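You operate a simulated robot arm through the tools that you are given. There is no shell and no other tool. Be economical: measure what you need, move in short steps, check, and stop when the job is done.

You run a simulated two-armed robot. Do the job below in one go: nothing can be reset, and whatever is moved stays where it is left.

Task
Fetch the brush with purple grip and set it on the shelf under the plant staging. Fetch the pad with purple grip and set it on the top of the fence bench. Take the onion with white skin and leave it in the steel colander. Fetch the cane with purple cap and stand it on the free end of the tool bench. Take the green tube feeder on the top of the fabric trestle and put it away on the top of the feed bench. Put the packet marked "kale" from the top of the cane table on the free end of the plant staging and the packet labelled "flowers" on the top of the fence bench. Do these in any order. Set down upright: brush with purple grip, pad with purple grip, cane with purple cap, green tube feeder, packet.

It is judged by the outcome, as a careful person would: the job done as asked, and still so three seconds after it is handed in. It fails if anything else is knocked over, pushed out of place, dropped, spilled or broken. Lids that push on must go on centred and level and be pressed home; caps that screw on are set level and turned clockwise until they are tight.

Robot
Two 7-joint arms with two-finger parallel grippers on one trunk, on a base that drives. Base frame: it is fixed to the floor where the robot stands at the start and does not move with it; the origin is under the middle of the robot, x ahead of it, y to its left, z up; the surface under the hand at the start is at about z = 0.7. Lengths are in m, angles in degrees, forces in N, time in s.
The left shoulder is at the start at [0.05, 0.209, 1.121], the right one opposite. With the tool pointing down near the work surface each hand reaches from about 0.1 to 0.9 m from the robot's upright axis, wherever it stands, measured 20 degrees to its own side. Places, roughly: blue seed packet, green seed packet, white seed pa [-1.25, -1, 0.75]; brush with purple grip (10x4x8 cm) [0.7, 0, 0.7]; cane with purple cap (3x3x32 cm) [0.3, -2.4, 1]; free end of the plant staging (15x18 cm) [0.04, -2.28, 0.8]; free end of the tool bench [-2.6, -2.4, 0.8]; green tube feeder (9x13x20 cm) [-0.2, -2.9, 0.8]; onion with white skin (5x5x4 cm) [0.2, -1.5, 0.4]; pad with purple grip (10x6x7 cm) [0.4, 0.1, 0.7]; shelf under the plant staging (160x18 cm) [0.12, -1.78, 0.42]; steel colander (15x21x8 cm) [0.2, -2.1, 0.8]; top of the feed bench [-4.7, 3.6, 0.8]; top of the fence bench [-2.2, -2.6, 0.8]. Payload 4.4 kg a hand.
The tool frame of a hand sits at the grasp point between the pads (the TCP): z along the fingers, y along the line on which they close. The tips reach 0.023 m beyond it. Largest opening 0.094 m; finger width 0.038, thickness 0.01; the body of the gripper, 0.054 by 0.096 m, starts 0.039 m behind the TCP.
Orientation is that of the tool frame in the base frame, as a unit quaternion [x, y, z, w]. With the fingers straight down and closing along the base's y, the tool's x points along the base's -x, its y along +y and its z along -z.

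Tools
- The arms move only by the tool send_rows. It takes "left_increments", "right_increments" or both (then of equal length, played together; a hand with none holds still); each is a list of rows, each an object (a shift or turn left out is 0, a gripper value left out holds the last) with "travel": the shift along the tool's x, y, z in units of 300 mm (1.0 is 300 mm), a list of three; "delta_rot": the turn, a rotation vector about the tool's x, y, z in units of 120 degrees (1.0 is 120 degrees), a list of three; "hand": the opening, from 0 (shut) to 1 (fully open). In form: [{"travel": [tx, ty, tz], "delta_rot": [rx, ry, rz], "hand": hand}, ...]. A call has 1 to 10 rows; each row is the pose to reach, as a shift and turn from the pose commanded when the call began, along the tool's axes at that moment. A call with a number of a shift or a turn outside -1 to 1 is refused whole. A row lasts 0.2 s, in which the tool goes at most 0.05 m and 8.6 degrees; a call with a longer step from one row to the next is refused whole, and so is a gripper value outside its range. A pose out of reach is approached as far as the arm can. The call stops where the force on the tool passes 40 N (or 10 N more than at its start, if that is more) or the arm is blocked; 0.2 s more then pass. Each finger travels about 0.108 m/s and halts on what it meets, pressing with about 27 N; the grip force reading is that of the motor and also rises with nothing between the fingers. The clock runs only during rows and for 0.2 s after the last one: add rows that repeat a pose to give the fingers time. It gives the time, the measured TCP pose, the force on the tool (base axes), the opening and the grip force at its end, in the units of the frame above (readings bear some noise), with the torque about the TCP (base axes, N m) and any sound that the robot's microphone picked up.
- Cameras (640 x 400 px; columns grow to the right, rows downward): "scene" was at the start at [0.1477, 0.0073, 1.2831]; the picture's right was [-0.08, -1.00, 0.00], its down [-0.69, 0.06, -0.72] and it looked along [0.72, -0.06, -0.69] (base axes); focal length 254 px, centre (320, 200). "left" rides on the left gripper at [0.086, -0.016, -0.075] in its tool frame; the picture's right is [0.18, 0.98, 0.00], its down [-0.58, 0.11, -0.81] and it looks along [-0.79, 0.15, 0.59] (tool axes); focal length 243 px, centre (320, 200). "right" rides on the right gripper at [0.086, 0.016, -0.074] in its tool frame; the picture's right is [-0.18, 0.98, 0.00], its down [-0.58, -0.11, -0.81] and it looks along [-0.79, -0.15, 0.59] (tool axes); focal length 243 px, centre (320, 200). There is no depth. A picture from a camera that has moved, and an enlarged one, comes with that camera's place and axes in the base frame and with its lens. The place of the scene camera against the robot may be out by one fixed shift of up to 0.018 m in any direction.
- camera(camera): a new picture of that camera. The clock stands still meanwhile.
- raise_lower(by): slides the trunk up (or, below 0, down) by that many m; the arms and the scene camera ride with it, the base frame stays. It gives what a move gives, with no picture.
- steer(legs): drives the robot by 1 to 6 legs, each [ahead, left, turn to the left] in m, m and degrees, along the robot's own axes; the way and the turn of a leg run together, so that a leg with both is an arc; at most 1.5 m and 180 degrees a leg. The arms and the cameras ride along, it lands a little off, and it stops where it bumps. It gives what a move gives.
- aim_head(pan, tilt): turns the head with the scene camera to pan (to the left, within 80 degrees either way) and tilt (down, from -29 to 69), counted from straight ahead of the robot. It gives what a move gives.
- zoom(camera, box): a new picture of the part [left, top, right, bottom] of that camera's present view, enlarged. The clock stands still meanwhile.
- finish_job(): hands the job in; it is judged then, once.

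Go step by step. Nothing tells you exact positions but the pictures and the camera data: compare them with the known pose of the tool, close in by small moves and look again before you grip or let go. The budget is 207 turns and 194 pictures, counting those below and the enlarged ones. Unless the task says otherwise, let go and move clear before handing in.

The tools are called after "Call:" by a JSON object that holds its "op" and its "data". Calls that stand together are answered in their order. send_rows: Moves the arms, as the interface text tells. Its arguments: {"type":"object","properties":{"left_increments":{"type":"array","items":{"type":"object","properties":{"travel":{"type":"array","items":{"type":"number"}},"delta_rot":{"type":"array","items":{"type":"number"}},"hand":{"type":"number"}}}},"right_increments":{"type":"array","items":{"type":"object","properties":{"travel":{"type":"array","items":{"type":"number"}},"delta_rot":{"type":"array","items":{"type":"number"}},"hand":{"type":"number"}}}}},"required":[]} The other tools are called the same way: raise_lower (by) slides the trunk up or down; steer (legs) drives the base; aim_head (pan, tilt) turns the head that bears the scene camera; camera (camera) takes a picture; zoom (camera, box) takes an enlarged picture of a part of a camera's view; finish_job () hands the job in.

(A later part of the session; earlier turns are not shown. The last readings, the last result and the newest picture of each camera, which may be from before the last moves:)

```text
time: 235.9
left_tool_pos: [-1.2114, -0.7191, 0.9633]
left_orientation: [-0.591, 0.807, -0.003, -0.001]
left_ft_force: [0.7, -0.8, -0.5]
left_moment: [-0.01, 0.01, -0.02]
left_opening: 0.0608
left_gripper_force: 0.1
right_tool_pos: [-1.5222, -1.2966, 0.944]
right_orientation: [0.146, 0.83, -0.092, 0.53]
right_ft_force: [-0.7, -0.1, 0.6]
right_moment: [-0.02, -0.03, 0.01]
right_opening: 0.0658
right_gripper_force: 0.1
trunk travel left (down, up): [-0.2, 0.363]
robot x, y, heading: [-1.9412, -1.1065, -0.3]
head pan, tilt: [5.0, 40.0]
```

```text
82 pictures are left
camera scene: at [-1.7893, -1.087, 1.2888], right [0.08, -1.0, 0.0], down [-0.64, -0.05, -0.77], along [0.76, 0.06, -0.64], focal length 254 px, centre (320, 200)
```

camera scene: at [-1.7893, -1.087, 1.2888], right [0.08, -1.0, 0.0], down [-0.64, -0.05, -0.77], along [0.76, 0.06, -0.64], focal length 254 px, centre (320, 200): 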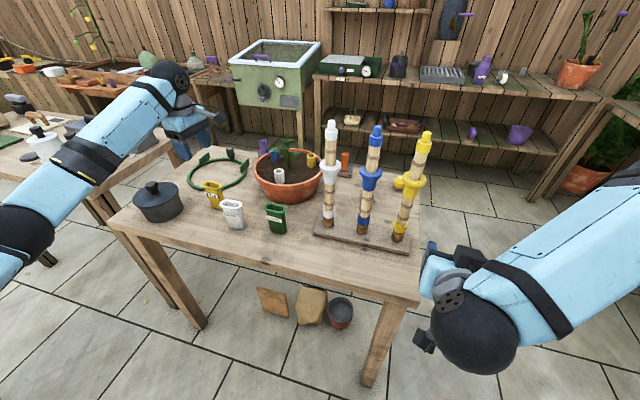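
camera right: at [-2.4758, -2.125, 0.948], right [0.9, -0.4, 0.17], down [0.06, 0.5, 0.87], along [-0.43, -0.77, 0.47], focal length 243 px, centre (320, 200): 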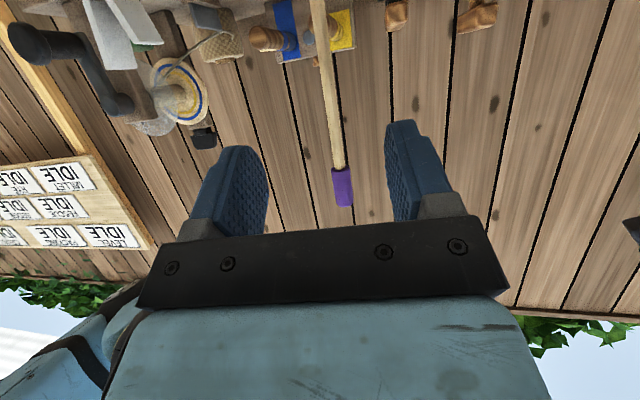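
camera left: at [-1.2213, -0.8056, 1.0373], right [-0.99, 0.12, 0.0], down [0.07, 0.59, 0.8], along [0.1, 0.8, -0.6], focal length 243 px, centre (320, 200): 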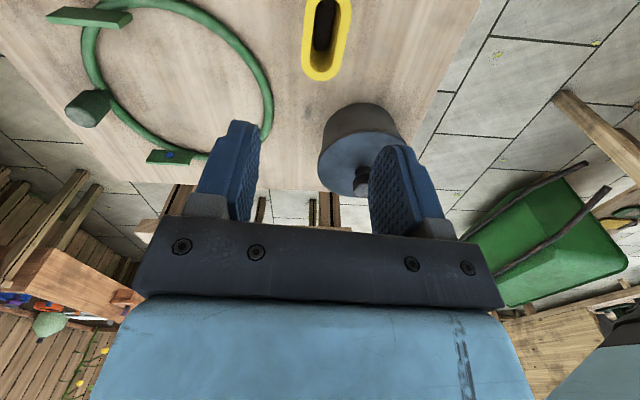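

Call:
{"op": "send_rows", "data": {"left_increments": [{"travel": [0.04, 0, 0.1]}, {"travel": [0.063, 0, 0.2]}, {"travel": [0.063, 0, 0.29]}]}}

Call:
{"op": "camera", "data": {"camera": "left"}}

Call:
{"op": "zoom", "data": {"camera": "scene", "box": [140, 140, 300, 240]}}

```text
time: 236.7
left_tool_pos: [-1.2156, -0.736, 0.876]
left_orientation: [-0.591, 0.806, -0.001, 0.0]
left_ft_force: [-0.6, 0.7, -0.6]
left_moment: [-0.01, -0.01, -0.02]
left_opening: 0.0613
left_gripper_force: 0.1
right_tool_pos: [-1.5234, -1.2966, 0.9456]
right_orientation: [0.147, 0.83, -0.093, 0.529]
right_ft_force: [-1.3, -0.7, 1.0]
right_moment: [0.02, 0.03, -0.02]
right_opening: 0.066
right_gripper_force: 0.0
trunk travel left (down, up): [-0.2, 0.363]
robot x, y, heading: [-1.94, -1.1102, -0.2]
head pan, tilt: [5.0, 40.0]
```

```text
81 pictures are left
camera left: at [-1.2265, -0.8234, 0.9506], right [-0.99, 0.12, 0.0], down [0.07, 0.59, 0.8], along [0.1, 0.8, -0.6], focal length 243 px, centre (320, 200)
```

left: 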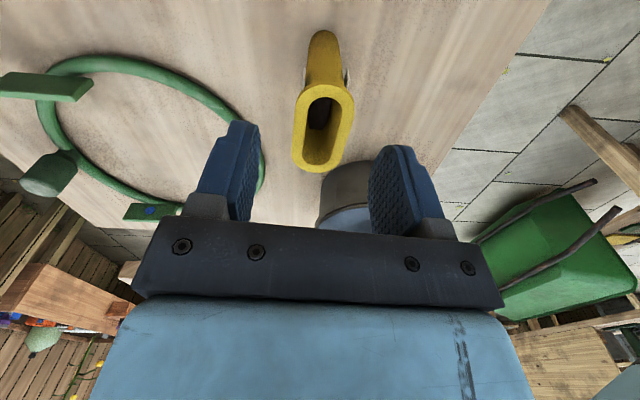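

```text
4.00 times, centred on (220, 190) of scene
camera zoom: at [-1.7897, -1.0868, 1.2889], right [0.08, -1.0, 0.0], down [-0.64, -0.05, -0.77], along [0.76, 0.06, -0.64], focal length 1015 px, centre (720, 240)
```

zoom: 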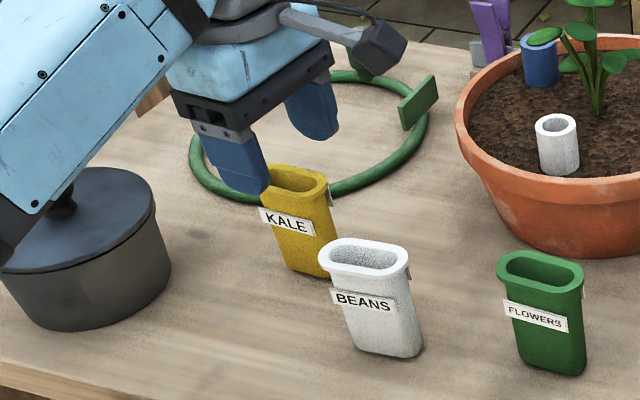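

Call:
{"op": "send_rows", "data": {"left_increments": [{"travel": [0.01, 0, 0.1]}, {"travel": [0.01, 0, 0.2]}, {"travel": [0.01, 0, 0.213]}]}}

Call:
{"op": "send_rows", "data": {"left_increments": [{"hand": 0}, {"hand": 0}, {"hand": 0}, {"travel": [0, 0, -0.01], "hand": 0}]}}

Call:
{"op": "camera", "data": {"camera": "left"}}

```text
time: 237.5
left_tool_pos: [-1.2176, -0.7414, 0.8134]
left_orientation: [-0.591, 0.806, -0.003, -0.001]
left_ft_force: [-0.6, -0.3, -1.1]
left_moment: [0.0, -0.03, 0.0]
left_opening: 0.061
left_gripper_force: 0.0
right_tool_pos: [-1.5241, -1.2967, 0.9459]
right_orientation: [0.147, 0.83, -0.092, 0.53]
right_ft_force: [-0.3, 0.3, 1.6]
right_moment: [0.01, -0.01, 0.01]
right_opening: 0.0657
right_gripper_force: 0.0
trunk travel left (down, up): [-0.2, 0.363]
robot x, y, heading: [-1.9408, -1.1094, -0.6]
head pan, tilt: [5.0, 40.0]
```

```text
time: 238.5
left_tool_pos: [-1.2181, -0.7417, 0.8155]
left_orientation: [-0.592, 0.806, -0.002, -0.001]
left_ft_force: [-0.3, 0.8, 0.0]
left_moment: [0.0, 0.0, 0.03]
left_opening: 0.023
left_gripper_force: 27.2
right_tool_pos: [-1.5238, -1.2965, 0.9449]
right_orientation: [0.147, 0.83, -0.092, 0.53]
right_ft_force: [0.2, 0.7, -1.2]
right_moment: [0.05, -0.03, 0.0]
right_opening: 0.0661
right_gripper_force: 0.1
trunk travel left (down, up): [-0.2, 0.363]
robot x, y, heading: [-1.9389, -1.1076, -0.3]
head pan, tilt: [5.0, 40.0]
```

```text
79 pictures are left
camera left: at [-1.2278, -0.8277, 0.8904], right [-0.99, 0.12, 0.0], down [0.07, 0.59, 0.8], along [0.1, 0.8, -0.59], focal length 243 px, centre (320, 200)
```

left: 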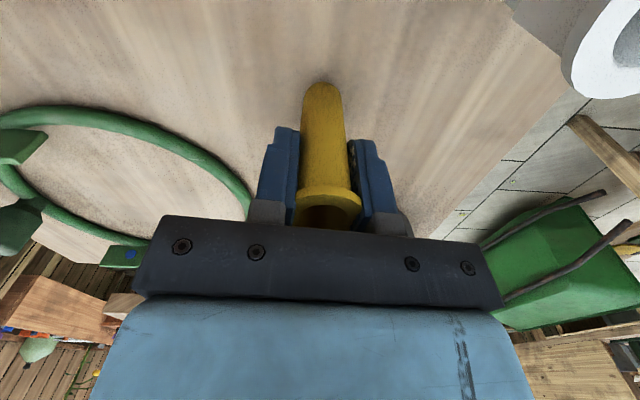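

KALE is held. The right forearm would sweep over the tall pegs to reach FLOWERS, so I'll take that later with the left. I lift KALE, back out, and drive to the staging.

Call:
{"op": "send_rows", "data": {"left_increments": [{"travel": [0, 0, -0.05]}, {"travel": [0, 0, -0.2]}, {"travel": [0, 0, -0.35]}, {"travel": [0, 0, -0.5]}, {"travel": [0, 0, -0.65]}, {"travel": [0, 0, -0.8]}, {"travel": [0.04, 0.15, -0.8]}, {"travel": [0.08, 0.3, -0.8]}, {"travel": [0.12, 0.45, -0.8]}, {"travel": [0.16, 0.6, -0.8]}]}}

Call:
{"op": "steer", "data": {"legs": [[-0.12, 0, 0], [0, -0.9, 0], [1.1, 0, 0]]}}

Call:
{"op": "aim_head", "data": {"pan": -10, "tilt": 30}}

Call:
{"op": "camera", "data": {"camera": "scene"}}

```text
time: 240.7
left_tool_pos: [-1.4072, -0.7323, 1.0575]
left_orientation: [-0.591, 0.807, -0.004, 0.0]
left_ft_force: [-1.1, 0.2, 0.0]
left_moment: [0.0, -0.03, 0.0]
left_opening: 0.0234
left_gripper_force: 27.2
right_tool_pos: [-1.5239, -1.2962, 0.9457]
right_orientation: [0.146, 0.83, -0.092, 0.53]
right_ft_force: [-0.4, 0.3, 0.4]
right_moment: [-0.01, 0.02, 0.01]
right_opening: 0.0658
right_gripper_force: 0.0
trunk travel left (down, up): [-0.2, 0.363]
robot x, y, heading: [-1.9419, -1.1111, -0.4]
head pan, tilt: [5.0, 40.0]
```

```text
time: 255.2
left_tool_pos: [-0.3996, -1.6336, 1.0573]
left_orientation: [-0.593, 0.805, -0.002, 0.001]
left_ft_force: [0.8, 0.7, 0.1]
left_moment: [0.0, -0.01, 0.03]
left_opening: 0.0233
left_gripper_force: 27.1
right_tool_pos: [-0.5155, -2.1993, 0.9447]
right_orientation: [0.145, 0.83, -0.091, 0.53]
right_ft_force: [0.1, 0.8, 0.2]
right_moment: [0.01, -0.04, 0.01]
right_opening: 0.0658
right_gripper_force: 0.1
trunk travel left (down, up): [-0.2, 0.363]
robot x, y, heading: [-0.9321, -2.0171, 0.1]
head pan, tilt: [5.0, 40.0]
```

```text
time: 255.9
left_tool_pos: [-0.401, -1.6328, 1.057]
left_orientation: [-0.593, 0.805, -0.002, 0.0]
left_ft_force: [0.1, -0.6, -1.0]
left_moment: [0.0, 0.0, 0.03]
left_opening: 0.0232
left_gripper_force: 26.8
right_tool_pos: [-0.5163, -2.1986, 0.9453]
right_orientation: [0.145, 0.83, -0.092, 0.531]
right_ft_force: [0.4, 0.5, 0.6]
right_moment: [0.02, 0.03, 0.01]
right_opening: 0.0659
right_gripper_force: 0.1
trunk travel left (down, up): [-0.2, 0.363]
robot x, y, heading: [-0.9309, -2.0124, 0.0]
head pan, tilt: [-10.0, 30.0]
```

```text
78 pictures are left
camera scene: at [-0.7784, -2.0132, 1.3043], right [-0.17, -0.99, 0.0], down [-0.49, 0.09, -0.87], along [0.85, -0.15, -0.5], focal length 254 px, centre (320, 200)
```

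scene: 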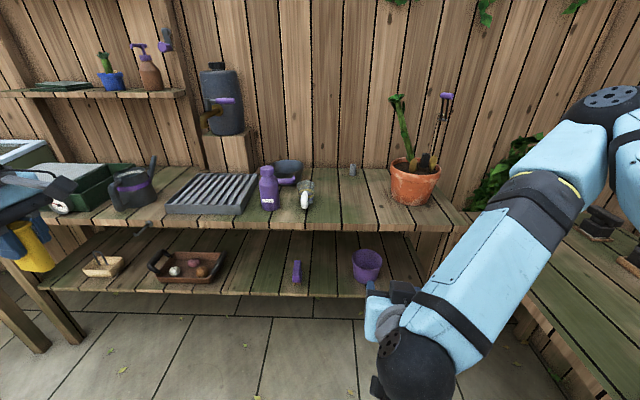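

The gray socket remains on the staging as a fixture. I drive up to the free end for placing KALE with the left hand.

Call:
{"op": "steer", "data": {"legs": [[0.31, -0.2, 0]]}}

Call:
{"op": "send_rows", "data": {"left_increments": [{"travel": [0.14, 0.0, 0]}, {"travel": [0.28, 0.0, 0]}, {"travel": [0.42, 0.0, 0]}, {"travel": [0.56, 0.0, 0]}, {"travel": [0.7, -0.02, 0]}, {"travel": [0.84, -0.04, 0]}, {"travel": [0.98, -0.06, 0]}]}}

Call:
{"op": "aim_head", "data": {"pan": -5, "tilt": 40}}

Call:
{"op": "camera", "data": {"camera": "scene"}}

```text
time: 258.3
left_tool_pos: [-0.0903, -1.8361, 1.0569]
left_orientation: [-0.592, 0.806, -0.002, 0.0]
left_ft_force: [-1.0, -0.1, -0.4]
left_moment: [-0.01, 0.0, -0.03]
left_opening: 0.0231
left_gripper_force: 27.2
right_tool_pos: [-0.2063, -2.3993, 0.9457]
right_orientation: [0.146, 0.831, -0.092, 0.529]
right_ft_force: [-0.6, 0.4, -0.8]
right_moment: [-0.01, 0.03, 0.0]
right_opening: 0.0657
right_gripper_force: 0.0
trunk travel left (down, up): [-0.2, 0.363]
robot x, y, heading: [-0.6255, -2.2125, -0.0]
head pan, tilt: [-10.0, 30.0]
```

```text
time: 259.9
left_tool_pos: [-0.161, -2.1206, 1.0582]
left_orientation: [-0.593, 0.806, -0.002, 0.0]
left_ft_force: [-0.3, -0.1, 0.5]
left_moment: [0.03, 0.0, -0.01]
left_opening: 0.0231
left_gripper_force: 26.9
right_tool_pos: [-0.2063, -2.3997, 0.9444]
right_orientation: [0.146, 0.83, -0.092, 0.53]
right_ft_force: [-0.6, -0.4, 0.2]
right_moment: [0.01, -0.03, 0.0]
right_opening: 0.0661
right_gripper_force: 0.1
trunk travel left (down, up): [-0.2, 0.363]
robot x, y, heading: [-0.6258, -2.2113, 0.3]
head pan, tilt: [-10.0, 30.0]
```

```text
time: 260.6
left_tool_pos: [-0.1615, -2.1192, 1.059]
left_orientation: [-0.591, 0.807, -0.002, -0.001]
left_ft_force: [-0.7, -0.3, -1.4]
left_moment: [0.03, 0.01, 0.02]
left_opening: 0.0233
left_gripper_force: 26.8
right_tool_pos: [-0.2069, -2.4002, 0.9447]
right_orientation: [0.145, 0.83, -0.091, 0.531]
right_ft_force: [0.0, 0.1, 0.0]
right_moment: [0.02, 0.0, 0.0]
right_opening: 0.0654
right_gripper_force: 0.1
trunk travel left (down, up): [-0.2, 0.363]
robot x, y, heading: [-0.6278, -2.213, 0.1]
head pan, tilt: [-5.0, 40.0]
```

```text
77 pictures are left
camera scene: at [-0.4737, -2.2055, 1.289], right [-0.09, -1.0, 0.0], down [-0.64, 0.06, -0.77], along [0.76, -0.07, -0.64], focal length 254 px, centre (320, 200)
```

scene: 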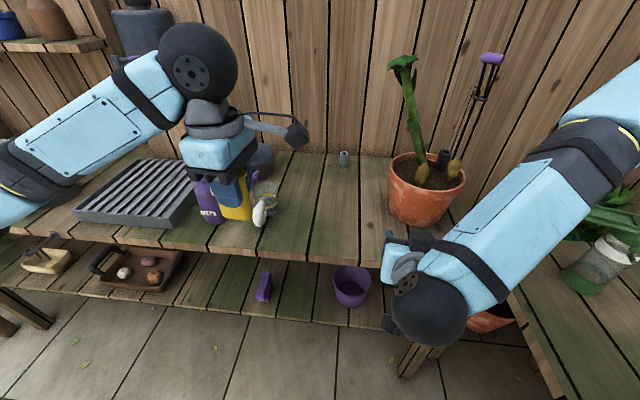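

Call:
{"op": "send_rows", "data": {"left_increments": [{"travel": [0.04, -0.15, 0]}, {"travel": [0.08, -0.3, 0]}, {"travel": [0.11, -0.45, 0]}, {"travel": [0.15, -0.6, 0]}, {"travel": [0.188, -0.746, 0]}, {"travel": [0.188, -0.746, 0.15]}, {"travel": [0.188, -0.746, 0.3]}, {"travel": [0.188, -0.746, 0.45]}]}}

Call:
{"op": "camera", "data": {"camera": "left"}}

Call:
{"op": "camera", "data": {"camera": "scene"}}

```text
time: 262.4
left_tool_pos: [0.0366, -2.2414, 0.9245]
left_orientation: [-0.592, 0.806, -0.002, 0.0]
left_ft_force: [0.5, 0.3, -0.5]
left_moment: [-0.01, -0.01, 0.0]
left_opening: 0.0232
left_gripper_force: 27.3
right_tool_pos: [-0.2071, -2.3999, 0.9453]
right_orientation: [0.146, 0.83, -0.092, 0.53]
right_ft_force: [-0.1, -0.3, -0.3]
right_moment: [0.01, 0.01, -0.01]
right_opening: 0.066
right_gripper_force: 0.1
trunk travel left (down, up): [-0.2, 0.363]
robot x, y, heading: [-0.6241, -2.213, -0.1]
head pan, tilt: [-5.0, 40.0]
```

```text
76 pictures are left
camera left: at [0.027, -2.3281, 0.9977], right [-0.99, 0.12, 0.0], down [0.07, 0.59, 0.8], along [0.1, 0.8, -0.59], focal length 243 px, centre (320, 200)
```

left: 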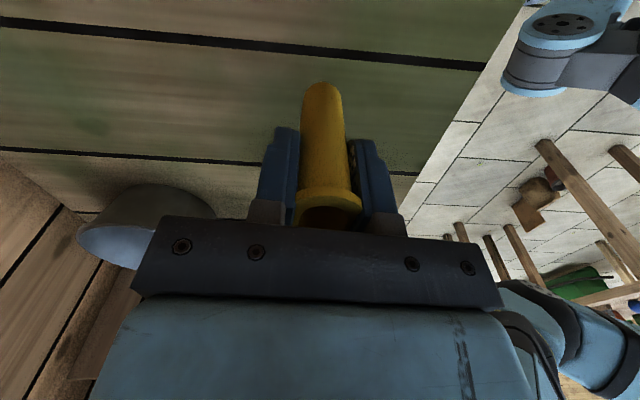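

```text
75 pictures are left
camera scene: at [-0.4732, -2.2053, 1.289], right [-0.09, -1.0, 0.0], down [-0.64, 0.06, -0.77], along [0.76, -0.07, -0.64], focal length 254 px, centre (320, 200)
```

scene: 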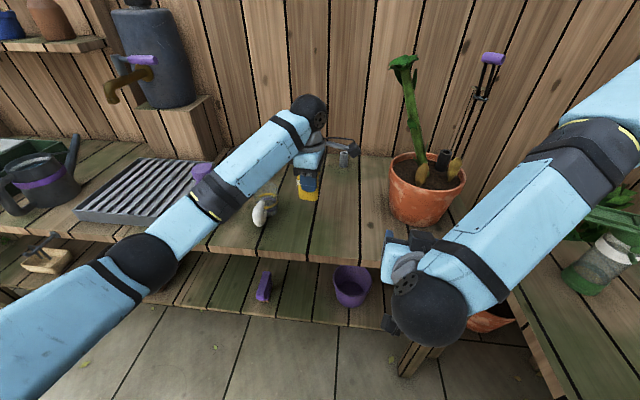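

Call:
{"op": "send_rows", "data": {"left_increments": [{"travel": [0.05, 0, 0.05]}, {"travel": [0.08, 0, 0.11]}, {"travel": [0.08, 0, 0.16]}]}}

Call:
{"op": "send_rows", "data": {"left_increments": [{"travel": [0, 0, 0.008]}, {"travel": [0, 0, 0.016]}]}}

Call:
{"op": "send_rows", "data": {"left_increments": [{"travel": [0, 0, 0.008]}, {"travel": [0, 0, 0.014]}]}}

Call:
{"op": "zoom", "data": {"camera": "scene", "box": [240, 140, 360, 215]}}

```text
time: 263.2
left_tool_pos: [0.029, -2.2661, 0.8764]
left_orientation: [-0.591, 0.807, -0.002, 0.0]
left_ft_force: [0.2, 0.2, -0.1]
left_moment: [-0.02, 0.01, 0.02]
left_opening: 0.0231
left_gripper_force: 27.4
right_tool_pos: [-0.2068, -2.3995, 0.9458]
right_orientation: [0.146, 0.83, -0.092, 0.531]
right_ft_force: [0.2, -0.1, 0.0]
right_moment: [0.03, -0.03, 0.01]
right_opening: 0.0657
right_gripper_force: 0.0
trunk travel left (down, up): [-0.2, 0.363]
robot x, y, heading: [-0.6269, -2.2127, -0.0]
head pan, tilt: [-5.0, 40.0]
```

```text
time: 263.8
left_tool_pos: [0.03, -2.2656, 0.8715]
left_orientation: [-0.592, 0.806, -0.003, -0.001]
left_ft_force: [0.5, 0.6, -0.3]
left_moment: [-0.02, 0.0, -0.01]
left_opening: 0.0233
left_gripper_force: 26.8
right_tool_pos: [-0.2073, -2.3982, 0.9451]
right_orientation: [0.146, 0.83, -0.092, 0.53]
right_ft_force: [0.5, -0.1, -0.2]
right_moment: [0.03, -0.04, -0.02]
right_opening: 0.0658
right_gripper_force: 0.1
trunk travel left (down, up): [-0.2, 0.363]
robot x, y, heading: [-0.6231, -2.2138, -0.2]
head pan, tilt: [-5.0, 40.0]
```

```text
time: 264.4
left_tool_pos: [0.0289, -2.2654, 0.8662]
left_orientation: [-0.593, 0.805, -0.002, 0.0]
left_ft_force: [-0.2, -0.1, -0.5]
left_moment: [0.01, 0.03, -0.02]
left_opening: 0.0231
left_gripper_force: 26.7
right_tool_pos: [-0.2064, -2.3995, 0.9435]
right_orientation: [0.146, 0.831, -0.092, 0.529]
right_ft_force: [-1.1, 0.1, -0.8]
right_moment: [0.01, 0.01, 0.01]
right_opening: 0.0657
right_gripper_force: 0.1
trunk travel left (down, up): [-0.2, 0.363]
robot x, y, heading: [-0.623, -2.2095, -0.3]
head pan, tilt: [-5.0, 40.0]
```

```text
5.33 times, centred on (300, 178) of scene
camera zoom: at [-0.4737, -2.2055, 1.289], right [-0.09, -1.0, 0.0], down [-0.64, 0.06, -0.77], along [0.76, -0.07, -0.64], focal length 1353 px, centre (427, 320)
```

zoom: 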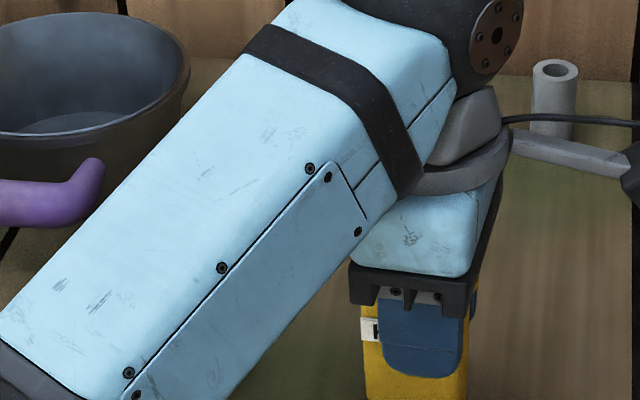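

Call:
{"op": "send_rows", "data": {"left_increments": [{"travel": [0, 0, 0.008]}, {"travel": [0, 0, 0.014]}]}}

Call:
{"op": "send_rows", "data": {"left_increments": [{"travel": [0, 0, 0.008]}, {"travel": [0, 0, 0.012]}]}}

Call:
{"op": "zoom", "data": {"camera": "scene", "box": [270, 165, 350, 235]}}

```text
time: 265.0
left_tool_pos: [0.0292, -2.265, 0.8636]
left_orientation: [-0.592, 0.806, -0.002, 0.0]
left_ft_force: [0.2, -0.7, 0.3]
left_moment: [0.01, 0.02, 0.01]
left_opening: 0.0229
left_gripper_force: 26.6
right_tool_pos: [-0.2058, -2.3987, 0.9459]
right_orientation: [0.146, 0.83, -0.092, 0.53]
right_ft_force: [-0.7, 0.4, 1.0]
right_moment: [0.03, 0.03, 0.04]
right_opening: 0.0662
right_gripper_force: 0.0
trunk travel left (down, up): [-0.2, 0.363]
robot x, y, heading: [-0.6239, -2.2144, -0.1]
head pan, tilt: [-5.0, 40.0]
```

```text
time: 265.6
left_tool_pos: [0.0291, -2.2647, 0.8627]
left_orientation: [-0.593, 0.805, -0.005, 0.001]
left_ft_force: [2.0, -1.1, 15.4]
left_moment: [0.25, -0.07, -0.03]
left_opening: 0.0234
left_gripper_force: 27.1
right_tool_pos: [-0.2082, -2.4002, 0.9463]
right_orientation: [0.146, 0.83, -0.092, 0.53]
right_ft_force: [0.2, -0.4, -0.6]
right_moment: [0.03, -0.01, 0.02]
right_opening: 0.0658
right_gripper_force: 0.0
trunk travel left (down, up): [-0.2, 0.363]
robot x, y, heading: [-0.6251, -2.2117, -0.2]
head pan, tilt: [-5.0, 40.0]
```

```text
5.71 times, centred on (310, 200) of scene
camera zoom: at [-0.4752, -2.2056, 1.2895], right [-0.09, -1.0, 0.0], down [-0.64, 0.06, -0.77], along [0.76, -0.07, -0.64], focal length 1450 px, centre (377, 200)
```

zoom: 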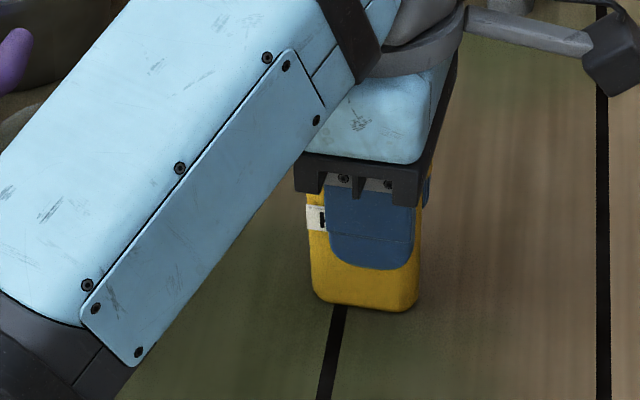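

KALE is down (15 N). I ease off, open and rise.

Call:
{"op": "send_rows", "data": {"left_increments": [{"travel": [0, 0, -0.006]}, {"travel": [0, 0, -0.006], "hand": 0.3}, {"travel": [0, 0, -0.006], "hand": 0.5}, {"travel": [0, 0, -0.006], "hand": 0.65}, {"travel": [0, 0, -0.1]}, {"travel": [0, 0, -0.25]}, {"travel": [0, 0, -0.4]}, {"travel": [0, 0, -0.55]}, {"travel": [-0.1, 0.1, -0.65]}, {"travel": [-0.2, 0.2, -0.7]}]}}

Call:
{"op": "send_rows", "data": {"left_increments": [{"travel": [-0.05, 0.15, 0]}, {"travel": [-0.1, 0.3, 0]}, {"travel": [-0.2, 0.43, 0]}, {"travel": [-0.33, 0.5, 0]}, {"travel": [-0.48, 0.5, 0]}, {"travel": [-0.63, 0.5, 0]}, {"travel": [-0.78, 0.5, 0]}]}}

Call:
{"op": "aim_head", "data": {"pan": 5, "tilt": 38}}

Call:
{"op": "camera", "data": {"camera": "scene"}}

```text
refused: row 9 steps farther than a row can; nothing moved
```

```text
time: 267.2
left_tool_pos: [-0.0452, -1.9993, 0.8606]
left_orientation: [-0.592, 0.806, -0.004, 0.0]
left_ft_force: [-1.9, -7.3, 24.1]
left_moment: [0.01, 0.0, -0.08]
left_opening: 0.0236
left_gripper_force: 27.0
right_tool_pos: [-0.209, -2.4001, 0.9464]
right_orientation: [0.146, 0.829, -0.091, 0.531]
right_ft_force: [-0.8, 0.9, -0.3]
right_moment: [-0.02, 0.0, -0.01]
right_opening: 0.066
right_gripper_force: 0.1
trunk travel left (down, up): [-0.2, 0.363]
robot x, y, heading: [-0.6242, -2.2137, -0.3]
head pan, tilt: [-5.0, 40.0]
```

```text
time: 267.9
left_tool_pos: [-0.0451, -1.9992, 0.8613]
left_orientation: [-0.593, 0.805, -0.003, 0.001]
left_ft_force: [-0.9, 0.4, 24.7]
left_moment: [0.11, -0.04, 0.0]
left_opening: 0.0233
left_gripper_force: 26.3
right_tool_pos: [-0.2082, -2.4006, 0.9464]
right_orientation: [0.146, 0.83, -0.091, 0.531]
right_ft_force: [0.3, 0.5, 0.4]
right_moment: [0.02, -0.01, 0.02]
right_opening: 0.0658
right_gripper_force: 0.0
trunk travel left (down, up): [-0.2, 0.363]
robot x, y, heading: [-0.6264, -2.2123, -0.1]
head pan, tilt: [5.0, 38.0]
```

```text
72 pictures are left
camera scene: at [-0.475, -2.1915, 1.2924], right [0.09, -1.0, 0.0], down [-0.61, -0.05, -0.79], along [0.79, 0.07, -0.61], focal length 254 px, centre (320, 200)
```

scene: 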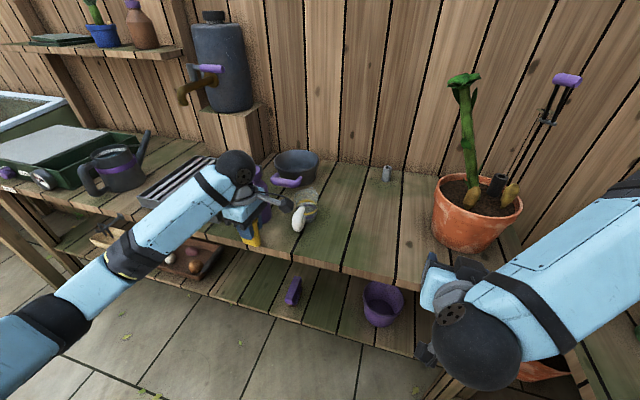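

A mistake: my release call was refused and the follow-on move dragged the still-held packet along the boards. I lift it now and check that nothing was disturbed.

Call:
{"op": "send_rows", "data": {"left_increments": [{"travel": [0, 0, -0.1]}, {"travel": [0, 0, -0.25]}, {"travel": [0, 0, -0.4]}, {"travel": [0, 0, -0.55]}, {"travel": [0, 0, -0.65]}]}}

Call:
{"op": "zoom", "data": {"camera": "scene", "box": [180, 120, 380, 270]}}

```text
time: 269.1
left_tool_pos: [-0.0424, -1.9959, 1.0534]
left_orientation: [-0.593, 0.805, -0.003, -0.001]
left_ft_force: [0.2, -0.6, -1.1]
left_moment: [-0.01, 0.0, 0.02]
left_opening: 0.0233
left_gripper_force: 27.1
right_tool_pos: [-0.2059, -2.3995, 0.9448]
right_orientation: [0.147, 0.83, -0.092, 0.53]
right_ft_force: [-0.6, 0.6, 0.3]
right_moment: [0.03, 0.02, 0.02]
right_opening: 0.0657
right_gripper_force: 0.1
trunk travel left (down, up): [-0.2, 0.363]
robot x, y, heading: [-0.6257, -2.2125, 0.0]
head pan, tilt: [5.0, 38.0]
```

```text
2.67 times, centred on (280, 195) of scene
camera zoom: at [-0.4727, -2.1908, 1.2919], right [0.09, -1.0, 0.0], down [-0.61, -0.05, -0.79], along [0.79, 0.07, -0.62], focal length 677 px, centre (427, 213)
```

zoom: 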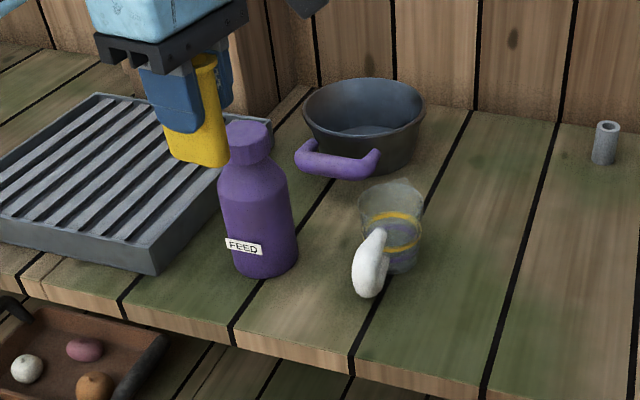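

Positions of the FEED bottle and mug are unchanged. I check the packet in the grip and return to the free end at height.

Call:
{"op": "send_rows", "data": {"left_increments": [{"travel": [0.13, -0.083, 0]}, {"travel": [0.26, -0.166, 0]}, {"travel": [0.39, -0.25, 0]}, {"travel": [0.52, -0.333, 0]}, {"travel": [0.65, -0.416, 0]}, {"travel": [0.787, -0.5, 0]}]}}

Call:
{"op": "camera", "data": {"camera": "left"}}

Call:
{"op": "zoom", "data": {"camera": "scene", "box": [240, 100, 400, 220]}}

```text
time: 270.6
left_tool_pos: [0.0277, -2.27, 1.0533]
left_orientation: [-0.592, 0.806, -0.002, 0.0]
left_ft_force: [-0.5, -0.2, -0.2]
left_moment: [0.03, -0.02, -0.02]
left_opening: 0.023
left_gripper_force: 26.9
right_tool_pos: [-0.2061, -2.4008, 0.9445]
right_orientation: [0.146, 0.83, -0.091, 0.53]
right_ft_force: [-0.1, -0.7, 0.2]
right_moment: [0.01, -0.01, -0.01]
right_opening: 0.0658
right_gripper_force: 0.0
trunk travel left (down, up): [-0.2, 0.363]
robot x, y, heading: [-0.6212, -2.213, -0.4]
head pan, tilt: [5.0, 38.0]
```

```text
70 pictures are left
camera left: at [0.0175, -2.3554, 1.126], right [-0.99, 0.12, 0.0], down [0.07, 0.59, 0.8], along [0.1, 0.8, -0.59], focal length 243 px, centre (320, 200)
```

left: 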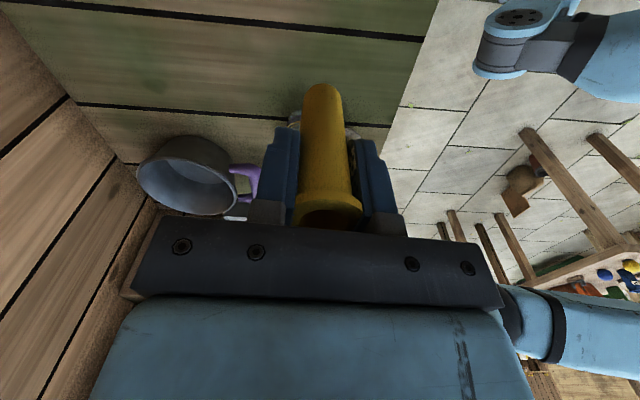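

```text
3.33 times, centred on (320, 160) of scene
camera zoom: at [-0.4723, -2.1923, 1.2919], right [0.09, -1.0, 0.0], down [-0.61, -0.05, -0.79], along [0.79, 0.07, -0.62], focal length 846 px, centre (320, 333)
```

zoom: 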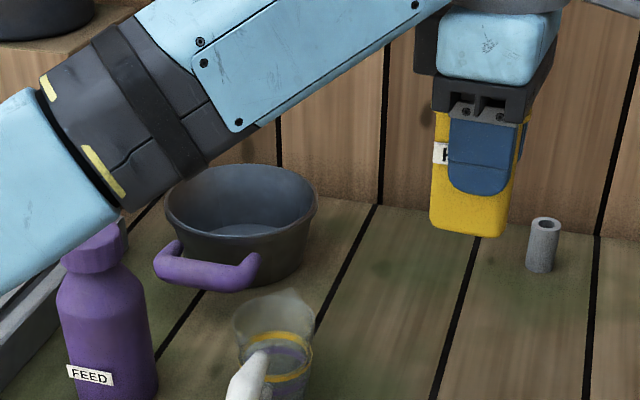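

Call:
{"op": "send_rows", "data": {"left_increments": [{"travel": [0, 0, 0.15]}, {"travel": [0, 0, 0.3]}, {"travel": [0, 0, 0.45]}, {"travel": [0, 0, 0.56]}, {"travel": [0, 0, 0.61]}]}}

Call:
{"op": "send_rows", "data": {"left_increments": [{"travel": [0, 0, 0.01]}, {"travel": [0, 0, 0.02]}]}}

```text
time: 271.8
left_tool_pos: [0.0284, -2.2683, 0.8704]
left_orientation: [-0.592, 0.806, -0.003, 0.0]
left_ft_force: [-0.3, 0.6, -0.7]
left_moment: [0.02, 0.02, -0.04]
left_opening: 0.023
left_gripper_force: 26.8
right_tool_pos: [-0.2063, -2.4001, 0.9458]
right_orientation: [0.145, 0.831, -0.091, 0.53]
right_ft_force: [0.3, -0.1, 0.1]
right_moment: [0.01, -0.04, 0.0]
right_opening: 0.0659
right_gripper_force: 0.1
trunk travel left (down, up): [-0.2, 0.363]
robot x, y, heading: [-0.6262, -2.2139, -0.3]
head pan, tilt: [5.0, 38.0]
```

```text
time: 272.4
left_tool_pos: [0.028, -2.2682, 0.8647]
left_orientation: [-0.592, 0.806, -0.002, 0.0]
left_ft_force: [0.4, 1.2, -0.2]
left_moment: [0.0, -0.04, 0.03]
left_opening: 0.0232
left_gripper_force: 27.3
right_tool_pos: [-0.2056, -2.3996, 0.9458]
right_orientation: [0.146, 0.83, -0.092, 0.53]
right_ft_force: [0.6, 0.6, -0.1]
right_moment: [-0.03, -0.02, 0.01]
right_opening: 0.0657
right_gripper_force: 0.0
trunk travel left (down, up): [-0.2, 0.363]
robot x, y, heading: [-0.6269, -2.2102, -0.2]
head pan, tilt: [5.0, 38.0]
```

Call:
{"op": "send_rows", "data": {"left_increments": [{"travel": [0, 0, 0.006]}, {"travel": [0, 0, 0.008]}, {"travel": [0, 0, 0.008], "hand": 0.3}, {"travel": [0, 0, 0.008], "hand": 0.5}, {"travel": [0, 0, 0.008], "hand": 0.65}, {"travel": [0, 0, 0.008], "hand": 0.65}, {"travel": [0, 0, -0.1]}, {"travel": [0, 0, -0.25]}, {"travel": [0, 0, -0.4]}, {"travel": [0, 0, -0.55]}]}}

Call:
{"op": "camera", "data": {"camera": "scene"}}

```text
time: 274.6
left_tool_pos: [0.0283, -2.2643, 1.0295]
left_orientation: [-0.593, 0.805, -0.002, -0.001]
left_ft_force: [-0.8, 0.2, 0.5]
left_moment: [-0.02, -0.03, 0.05]
left_opening: 0.0613
left_gripper_force: 0.0
right_tool_pos: [-0.2074, -2.4002, 0.9473]
right_orientation: [0.145, 0.83, -0.092, 0.53]
right_ft_force: [-0.6, 0.2, 0.7]
right_moment: [0.0, 0.03, 0.0]
right_opening: 0.0657
right_gripper_force: 0.0
trunk travel left (down, up): [-0.2, 0.363]
robot x, y, heading: [-0.6251, -2.2147, -0.4]
head pan, tilt: [5.0, 38.0]
```

```text
68 pictures are left
camera scene: at [-0.4732, -2.1905, 1.292], right [0.09, -1.0, 0.0], down [-0.61, -0.05, -0.79], along [0.79, 0.07, -0.62], focal length 254 px, centre (320, 200)
```

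scene: 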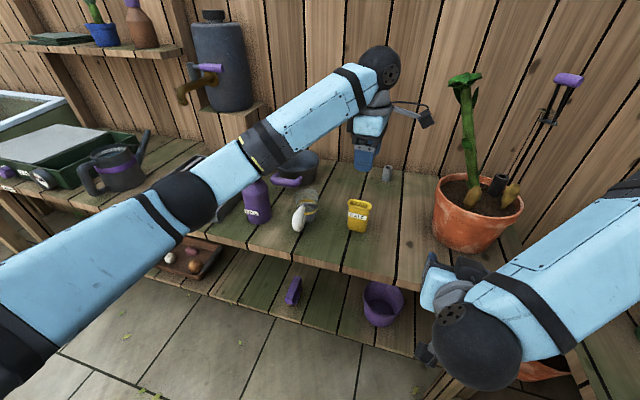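

KALE stands on the free end. Next the white onion on the shelf at about [0.15, -1.51]. I back off, slide left, and reorient the left hand (turn, then tilt).

Call:
{"op": "steer", "data": {"legs": [[-0.22, 0, 0], [0, 0.5, 0]]}}

Call:
{"op": "send_rows", "data": {"left_increments": [{"travel": [-0.05, 0, 0], "delta_rot": [0, 0, 0.07]}, {"travel": [-0.1, 0, 0], "delta_rot": [0, 0, 0.14]}, {"travel": [-0.15, 0, 0], "delta_rot": [0, 0, 0.21]}, {"travel": [-0.2, 0, 0], "delta_rot": [0, 0, 0.28]}, {"travel": [-0.25, 0.05, 0], "delta_rot": [0, 0, 0.35]}, {"travel": [-0.3, 0.1, 0], "delta_rot": [0, 0, 0.42]}, {"travel": [-0.35, 0.15, 0], "delta_rot": [0, 0, 0.49]}, {"travel": [-0.4, 0.2, 0], "delta_rot": [0, 0, 0.56]}, {"travel": [-0.45, 0.25, 0], "delta_rot": [0, 0, 0.63]}, {"travel": [-0.5, 0.3, 0], "delta_rot": [0, 0, 0.696]}]}}

Call:
{"op": "camera", "data": {"camera": "scene"}}

```text
time: 280.8
left_tool_pos: [-0.1908, -1.7603, 1.0293]
left_orientation: [-0.594, 0.804, -0.003, -0.001]
left_ft_force: [0.5, 0.6, 0.9]
left_moment: [0.01, -0.03, -0.01]
left_opening: 0.0612
left_gripper_force: 0.0
right_tool_pos: [-0.4261, -1.896, 0.9456]
right_orientation: [0.144, 0.83, -0.09, 0.531]
right_ft_force: [1.1, 0.0, -0.5]
right_moment: [0.0, 0.02, 0.0]
right_opening: 0.0658
right_gripper_force: 0.2
trunk travel left (down, up): [-0.2, 0.363]
robot x, y, heading: [-0.8457, -1.7094, 0.2]
head pan, tilt: [5.0, 38.0]
```

```text
time: 283.0
left_tool_pos: [-0.2332, -1.5888, 1.0284]
left_orientation: [0.094, 0.996, -0.002, 0.001]
left_ft_force: [0.0, 0.5, 1.0]
left_moment: [-0.02, 0.0, -0.01]
left_opening: 0.061
left_gripper_force: 0.0
right_tool_pos: [-0.4279, -1.8954, 0.9445]
right_orientation: [0.144, 0.831, -0.091, 0.53]
right_ft_force: [0.6, 0.0, 0.3]
right_moment: [0.0, 0.01, -0.02]
right_opening: 0.0657
right_gripper_force: 0.1
trunk travel left (down, up): [-0.2, 0.363]
robot x, y, heading: [-0.8456, -1.7063, 0.3]
head pan, tilt: [5.0, 38.0]
```

```text
67 pictures are left
camera scene: at [-0.6938, -1.6869, 1.292], right [0.09, -1.0, 0.0], down [-0.61, -0.06, -0.79], along [0.78, 0.07, -0.62], focal length 254 px, centre (320, 200)
```

scene: 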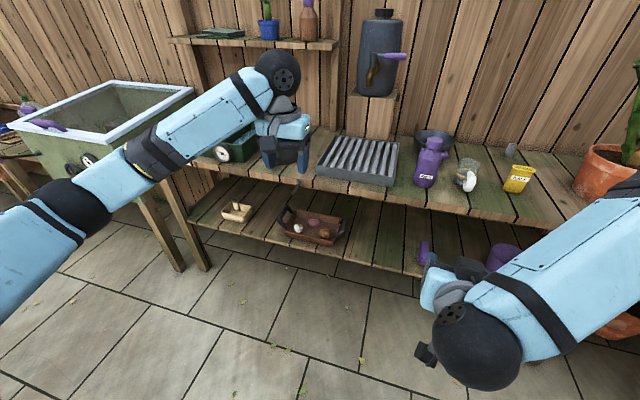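

Call:
{"op": "zoom", "data": {"camera": "scene", "box": [260, 190, 370, 260]}}

Call:
{"op": "send_rows", "data": {"left_increments": [{"travel": [0.1, 0, -0.03], "delta_rot": [0, -0.067, 0]}, {"travel": [0.2, 0, -0.05], "delta_rot": [0, -0.133, 0]}, {"travel": [0.25, 0, -0.05], "delta_rot": [0, -0.2, 0]}, {"travel": [0.25, 0, -0.05], "delta_rot": [0, -0.267, 0]}, {"travel": [0.25, 0, -0.05], "delta_rot": [0, -0.333, 0]}]}}

```text
5.71 times, centred on (315, 225) of scene
camera zoom: at [-0.6938, -1.6869, 1.292], right [0.09, -1.0, 0.0], down [-0.61, -0.06, -0.79], along [0.78, 0.07, -0.62], focal length 1450 px, centre (349, 57)
```

zoom: 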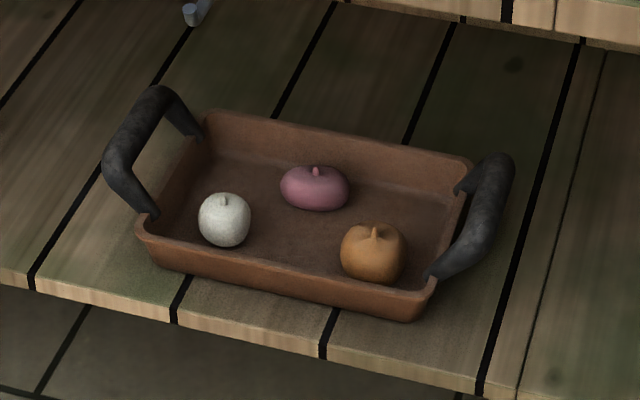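

```text
time: 284.2
left_tool_pos: [-0.3078, -1.5763, 1.0436]
left_orientation: [0.085, 0.935, -0.033, 0.343]
left_ft_force: [0.2, -0.1, 0.5]
left_moment: [-0.02, 0.02, 0.01]
left_opening: 0.0612
left_gripper_force: 0.0
right_tool_pos: [-0.4264, -1.8954, 0.9453]
right_orientation: [0.145, 0.83, -0.091, 0.53]
right_ft_force: [-0.4, 0.7, 0.1]
right_moment: [-0.04, 0.0, 0.02]
right_opening: 0.0659
right_gripper_force: 0.1
trunk travel left (down, up): [-0.2, 0.363]
robot x, y, heading: [-0.8479, -1.7058, 0.1]
head pan, tilt: [5.0, 38.0]
```

The white onion lies in the basket's front-left corner near a handle. I yaw the hand so its body clears the handle, lower the trunk, and drive closer.

Call:
{"op": "send_rows", "data": {"left_increments": [{"delta_rot": [-0.036, 0, -0.043]}, {"delta_rot": [-0.072, 0, -0.086]}, {"delta_rot": [-0.107, 0, -0.128], "hand": 0.6}]}}

Call:
{"op": "raise_lower", "data": {"by": -0.2}}

Call:
{"op": "steer", "data": {"legs": [[0.12, 0, 0]]}}

Call:
{"op": "camera", "data": {"camera": "left"}}

```text
time: 285.0
left_tool_pos: [-0.3062, -1.5768, 1.0429]
left_orientation: [-0.078, 0.936, 0.026, 0.342]
left_ft_force: [0.3, -0.4, -0.2]
left_moment: [0.02, 0.03, 0.01]
left_opening: 0.0563
left_gripper_force: 0.1
right_tool_pos: [-0.4278, -1.896, 0.9451]
right_orientation: [0.144, 0.831, -0.091, 0.53]
right_ft_force: [-0.1, 0.3, 0.1]
right_moment: [0.0, -0.01, -0.02]
right_opening: 0.0659
right_gripper_force: 0.0
trunk travel left (down, up): [-0.2, 0.363]
robot x, y, heading: [-0.8406, -1.7118, 0.3]
head pan, tilt: [5.0, 38.0]
```

```text
time: 287.1
left_tool_pos: [-0.3077, -1.5767, 0.8446]
left_orientation: [-0.077, 0.936, 0.025, 0.342]
left_ft_force: [0.3, -0.7, -0.2]
left_moment: [-0.02, -0.01, -0.01]
left_opening: 0.0564
left_gripper_force: 0.0
right_tool_pos: [-0.427, -1.8957, 0.744]
right_orientation: [0.144, 0.83, -0.091, 0.531]
right_ft_force: [0.0, 0.6, -0.1]
right_moment: [0.0, 0.01, 0.01]
right_opening: 0.0656
right_gripper_force: 0.0
trunk travel left (down, up): [0.0, 0.563]
robot x, y, heading: [-0.8458, -1.7128, 0.4]
head pan, tilt: [5.0, 38.0]
```

```text
time: 288.4
left_tool_pos: [-0.1878, -1.5765, 0.8425]
left_orientation: [-0.077, 0.936, 0.025, 0.342]
left_ft_force: [0.0, 0.0, 0.4]
left_moment: [0.0, 0.01, 0.03]
left_opening: 0.0562
left_gripper_force: 0.0
right_tool_pos: [-0.3062, -1.8949, 0.7442]
right_orientation: [0.145, 0.83, -0.091, 0.53]
right_ft_force: [0.3, 0.0, 0.3]
right_moment: [0.0, 0.0, -0.01]
right_opening: 0.0657
right_gripper_force: 0.0
trunk travel left (down, up): [0.0, 0.563]
robot x, y, heading: [-0.7277, -1.7085, 0.1]
head pan, tilt: [5.0, 38.0]
```

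```text
65 pictures are left
camera left: at [-0.2969, -1.611, 0.8438], right [-0.3, 0.95, -0.12], down [-0.09, 0.1, 0.99], along [0.95, 0.31, 0.06], focal length 243 px, centre (320, 200)
```

left: 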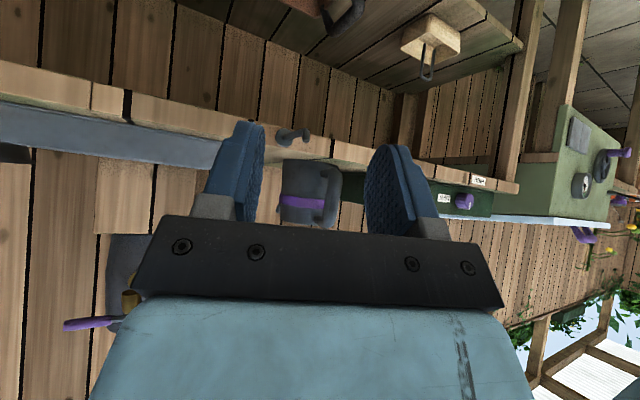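

A small lever sticks out of the top's front edge near y = -1.55, so I go down in front first, then in low beneath it.

Call:
{"op": "send_rows", "data": {"left_increments": [{"travel": [0.096, 0, 0.114]}, {"travel": [0.192, 0, 0.228]}, {"travel": [0.288, 0, 0.342]}, {"travel": [0.384, 0, 0.456]}, {"travel": [0.48, 0, 0.57]}, {"travel": [0.575, 0, 0.684]}, {"travel": [0.67, 0, 0.798]}]}}

Call:
{"op": "camera", "data": {"camera": "scene"}}

Call:
{"op": "camera", "data": {"camera": "left"}}

```text
time: 290.0
left_tool_pos: [-0.1873, -1.5793, 0.5286]
left_orientation: [-0.078, 0.936, 0.027, 0.342]
left_ft_force: [-0.1, 0.6, -0.1]
left_moment: [0.01, 0.01, 0.02]
left_opening: 0.0563
left_gripper_force: 0.2
right_tool_pos: [-0.3078, -1.894, 0.7448]
right_orientation: [0.145, 0.83, -0.092, 0.53]
right_ft_force: [0.0, -0.4, -0.5]
right_moment: [0.02, -0.02, 0.01]
right_opening: 0.0657
right_gripper_force: 0.0
trunk travel left (down, up): [0.0, 0.563]
robot x, y, heading: [-0.7254, -1.7075, 0.3]
head pan, tilt: [5.0, 38.0]
```

```text
64 pictures are left
camera scene: at [-0.5739, -1.6872, 1.0921], right [0.09, -1.0, 0.0], down [-0.61, -0.06, -0.79], along [0.78, 0.07, -0.62], focal length 254 px, centre (320, 200)
```

scene: 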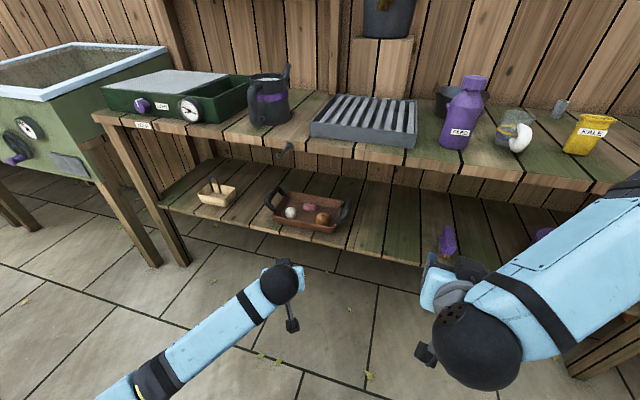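

```text
63 pictures are left
camera left: at [-0.2972, -1.6134, 0.5293], right [-0.3, 0.95, -0.12], down [-0.09, 0.1, 0.99], along [0.95, 0.31, 0.06], focal length 243 px, centre (320, 200)
```

left: 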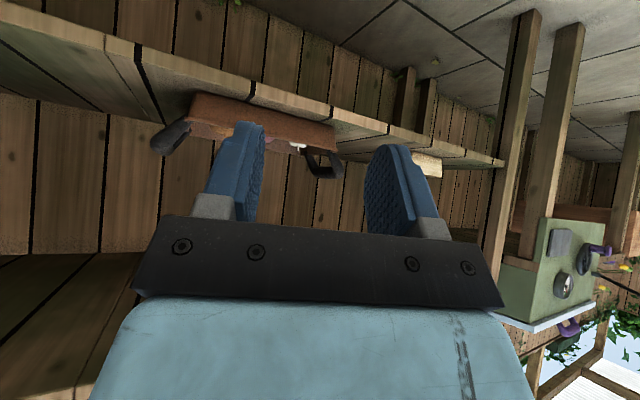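

Call:
{"op": "send_rows", "data": {"left_increments": [{"travel": [-0.12, 0, 0.1]}, {"travel": [-0.24, 0, 0.2]}, {"travel": [-0.36, 0, 0.3]}, {"travel": [-0.48, 0, 0.4]}, {"travel": [-0.6, 0, 0.504]}]}}

Call:
{"op": "camera", "data": {"camera": "scene"}}

Call:
{"op": "camera", "data": {"camera": "left"}}

```text
time: 291.2
left_tool_pos: [0.0444, -1.5374, 0.5311]
left_orientation: [-0.077, 0.937, 0.026, 0.341]
left_ft_force: [0.0, -0.3, -0.9]
left_moment: [0.0, 0.03, 0.01]
left_opening: 0.0564
left_gripper_force: 0.0
right_tool_pos: [-0.3069, -1.895, 0.7457]
right_orientation: [0.144, 0.831, -0.09, 0.53]
right_ft_force: [-0.4, -0.3, 0.6]
right_moment: [0.01, 0.01, -0.01]
right_opening: 0.0656
right_gripper_force: 0.1
trunk travel left (down, up): [0.0, 0.563]
robot x, y, heading: [-0.727, -1.7121, 0.2]
head pan, tilt: [5.0, 38.0]
```

```text
62 pictures are left
camera scene: at [-0.5739, -1.6873, 1.0919], right [0.09, -1.0, 0.0], down [-0.61, -0.06, -0.79], along [0.78, 0.07, -0.62], focal length 254 px, centre (320, 200)
```

scene: 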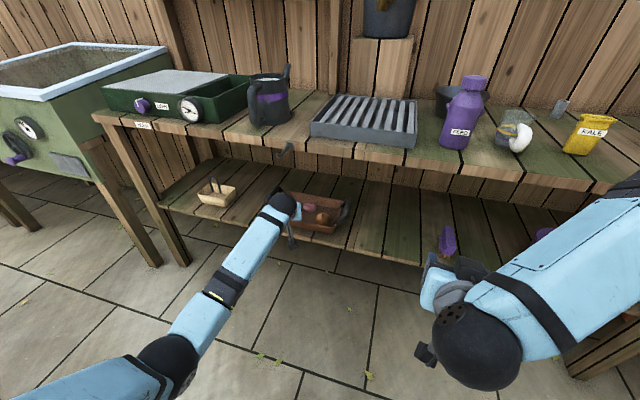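

```text
61 pictures are left
camera left: at [-0.0659, -1.5721, 0.5315], right [-0.3, 0.95, -0.12], down [-0.09, 0.1, 0.99], along [0.95, 0.31, 0.06], focal length 243 px, centre (320, 200)
```

left: 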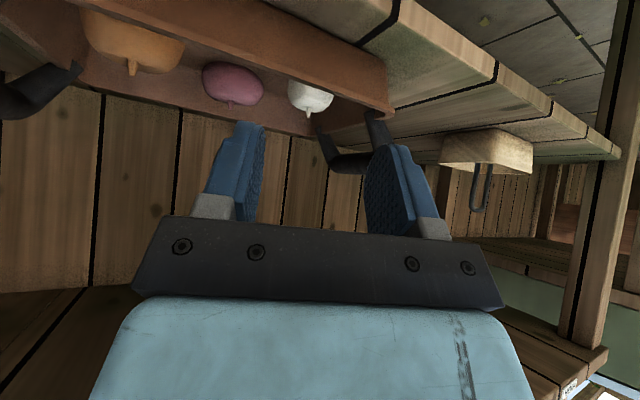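

Call:
{"op": "send_rows", "data": {"left_increments": [{"travel": [-0.09, -0.006, 0.075]}, {"travel": [-0.18, -0.012, 0.15]}, {"travel": [-0.266, -0.012, 0.223]}, {"travel": [-0.22, -0.012, 0.278]}, {"travel": [-0.18, -0.012, 0.325]}]}}

Call:
{"op": "camera", "data": {"camera": "left"}}

Call:
{"op": "zoom", "data": {"camera": "scene", "box": [240, 150, 370, 250]}}

```text
time: 292.4
left_tool_pos: [0.1472, -1.5265, 0.4897]
left_orientation: [-0.078, 0.936, 0.025, 0.341]
left_ft_force: [-0.9, -0.5, 0.0]
left_moment: [-0.02, 0.02, -0.02]
left_opening: 0.0563
left_gripper_force: 0.1
right_tool_pos: [-0.3061, -1.895, 0.7453]
right_orientation: [0.144, 0.83, -0.091, 0.53]
right_ft_force: [0.2, -0.3, 0.4]
right_moment: [-0.01, 0.04, 0.02]
right_opening: 0.0658
right_gripper_force: 0.0
trunk travel left (down, up): [0.0, 0.563]
robot x, y, heading: [-0.7234, -1.7086, 0.3]
head pan, tilt: [5.0, 38.0]
```

```text
60 pictures are left
camera left: at [0.038, -1.561, 0.4909], right [-0.3, 0.95, -0.12], down [-0.09, 0.1, 0.99], along [0.95, 0.31, 0.06], focal length 243 px, centre (320, 200)
```

left: 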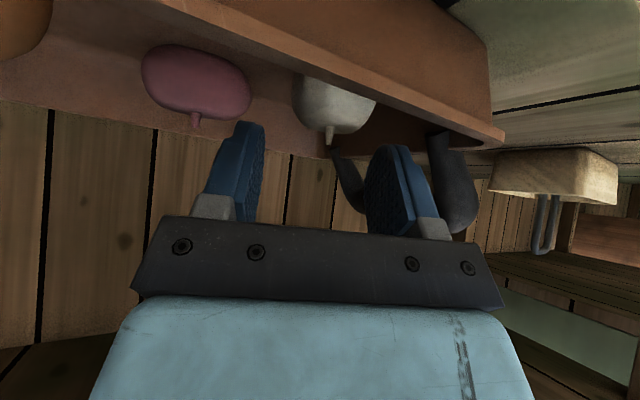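

```text
4.00 times, centred on (305, 200) of scene
camera zoom: at [-0.5738, -1.6872, 1.092], right [0.09, -1.0, 0.0], down [-0.61, -0.06, -0.79], along [0.78, 0.07, -0.62], focal length 1015 px, centre (380, 200)
```

zoom: 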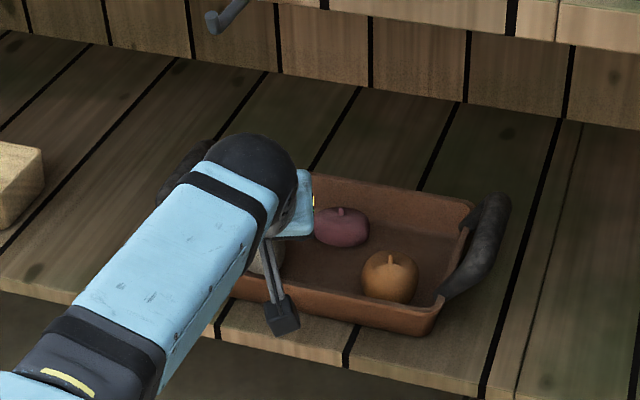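

Call:
{"op": "send_rows", "data": {"left_increments": [{"travel": [0.02, 0.0, 0.02]}, {"travel": [0.045, 0.0, 0.04]}, {"travel": [0.06, 0.0, 0.055]}]}}

Call:
{"op": "camera", "data": {"camera": "left"}}

```text
time: 293.2
left_tool_pos: [0.1446, -1.5286, 0.4663]
left_orientation: [-0.077, 0.937, 0.025, 0.341]
left_ft_force: [1.0, 0.1, 0.8]
left_moment: [0.0, 0.0, 0.04]
left_opening: 0.0568
left_gripper_force: 0.1
right_tool_pos: [-0.3073, -1.8946, 0.745]
right_orientation: [0.144, 0.83, -0.09, 0.531]
right_ft_force: [-0.6, -0.3, -0.8]
right_moment: [-0.01, -0.03, 0.03]
right_opening: 0.0658
right_gripper_force: 0.1
trunk travel left (down, up): [0.0, 0.563]
robot x, y, heading: [-0.727, -1.7091, 0.2]
head pan, tilt: [5.0, 38.0]
```

```text
58 pictures are left
camera left: at [0.0355, -1.5617, 0.4671], right [-0.3, 0.95, -0.12], down [-0.09, 0.1, 0.99], along [0.95, 0.31, 0.06], focal length 243 px, centre (320, 200)
```

left: 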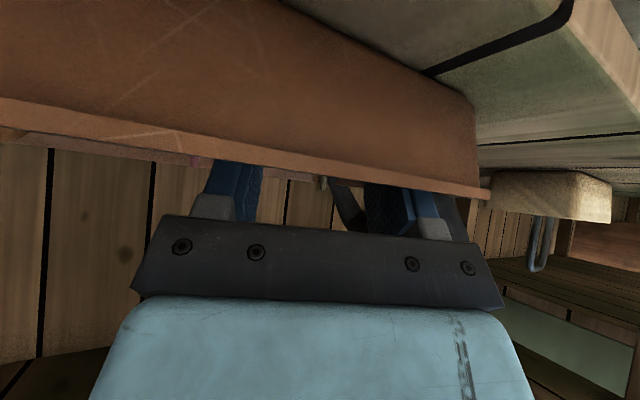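

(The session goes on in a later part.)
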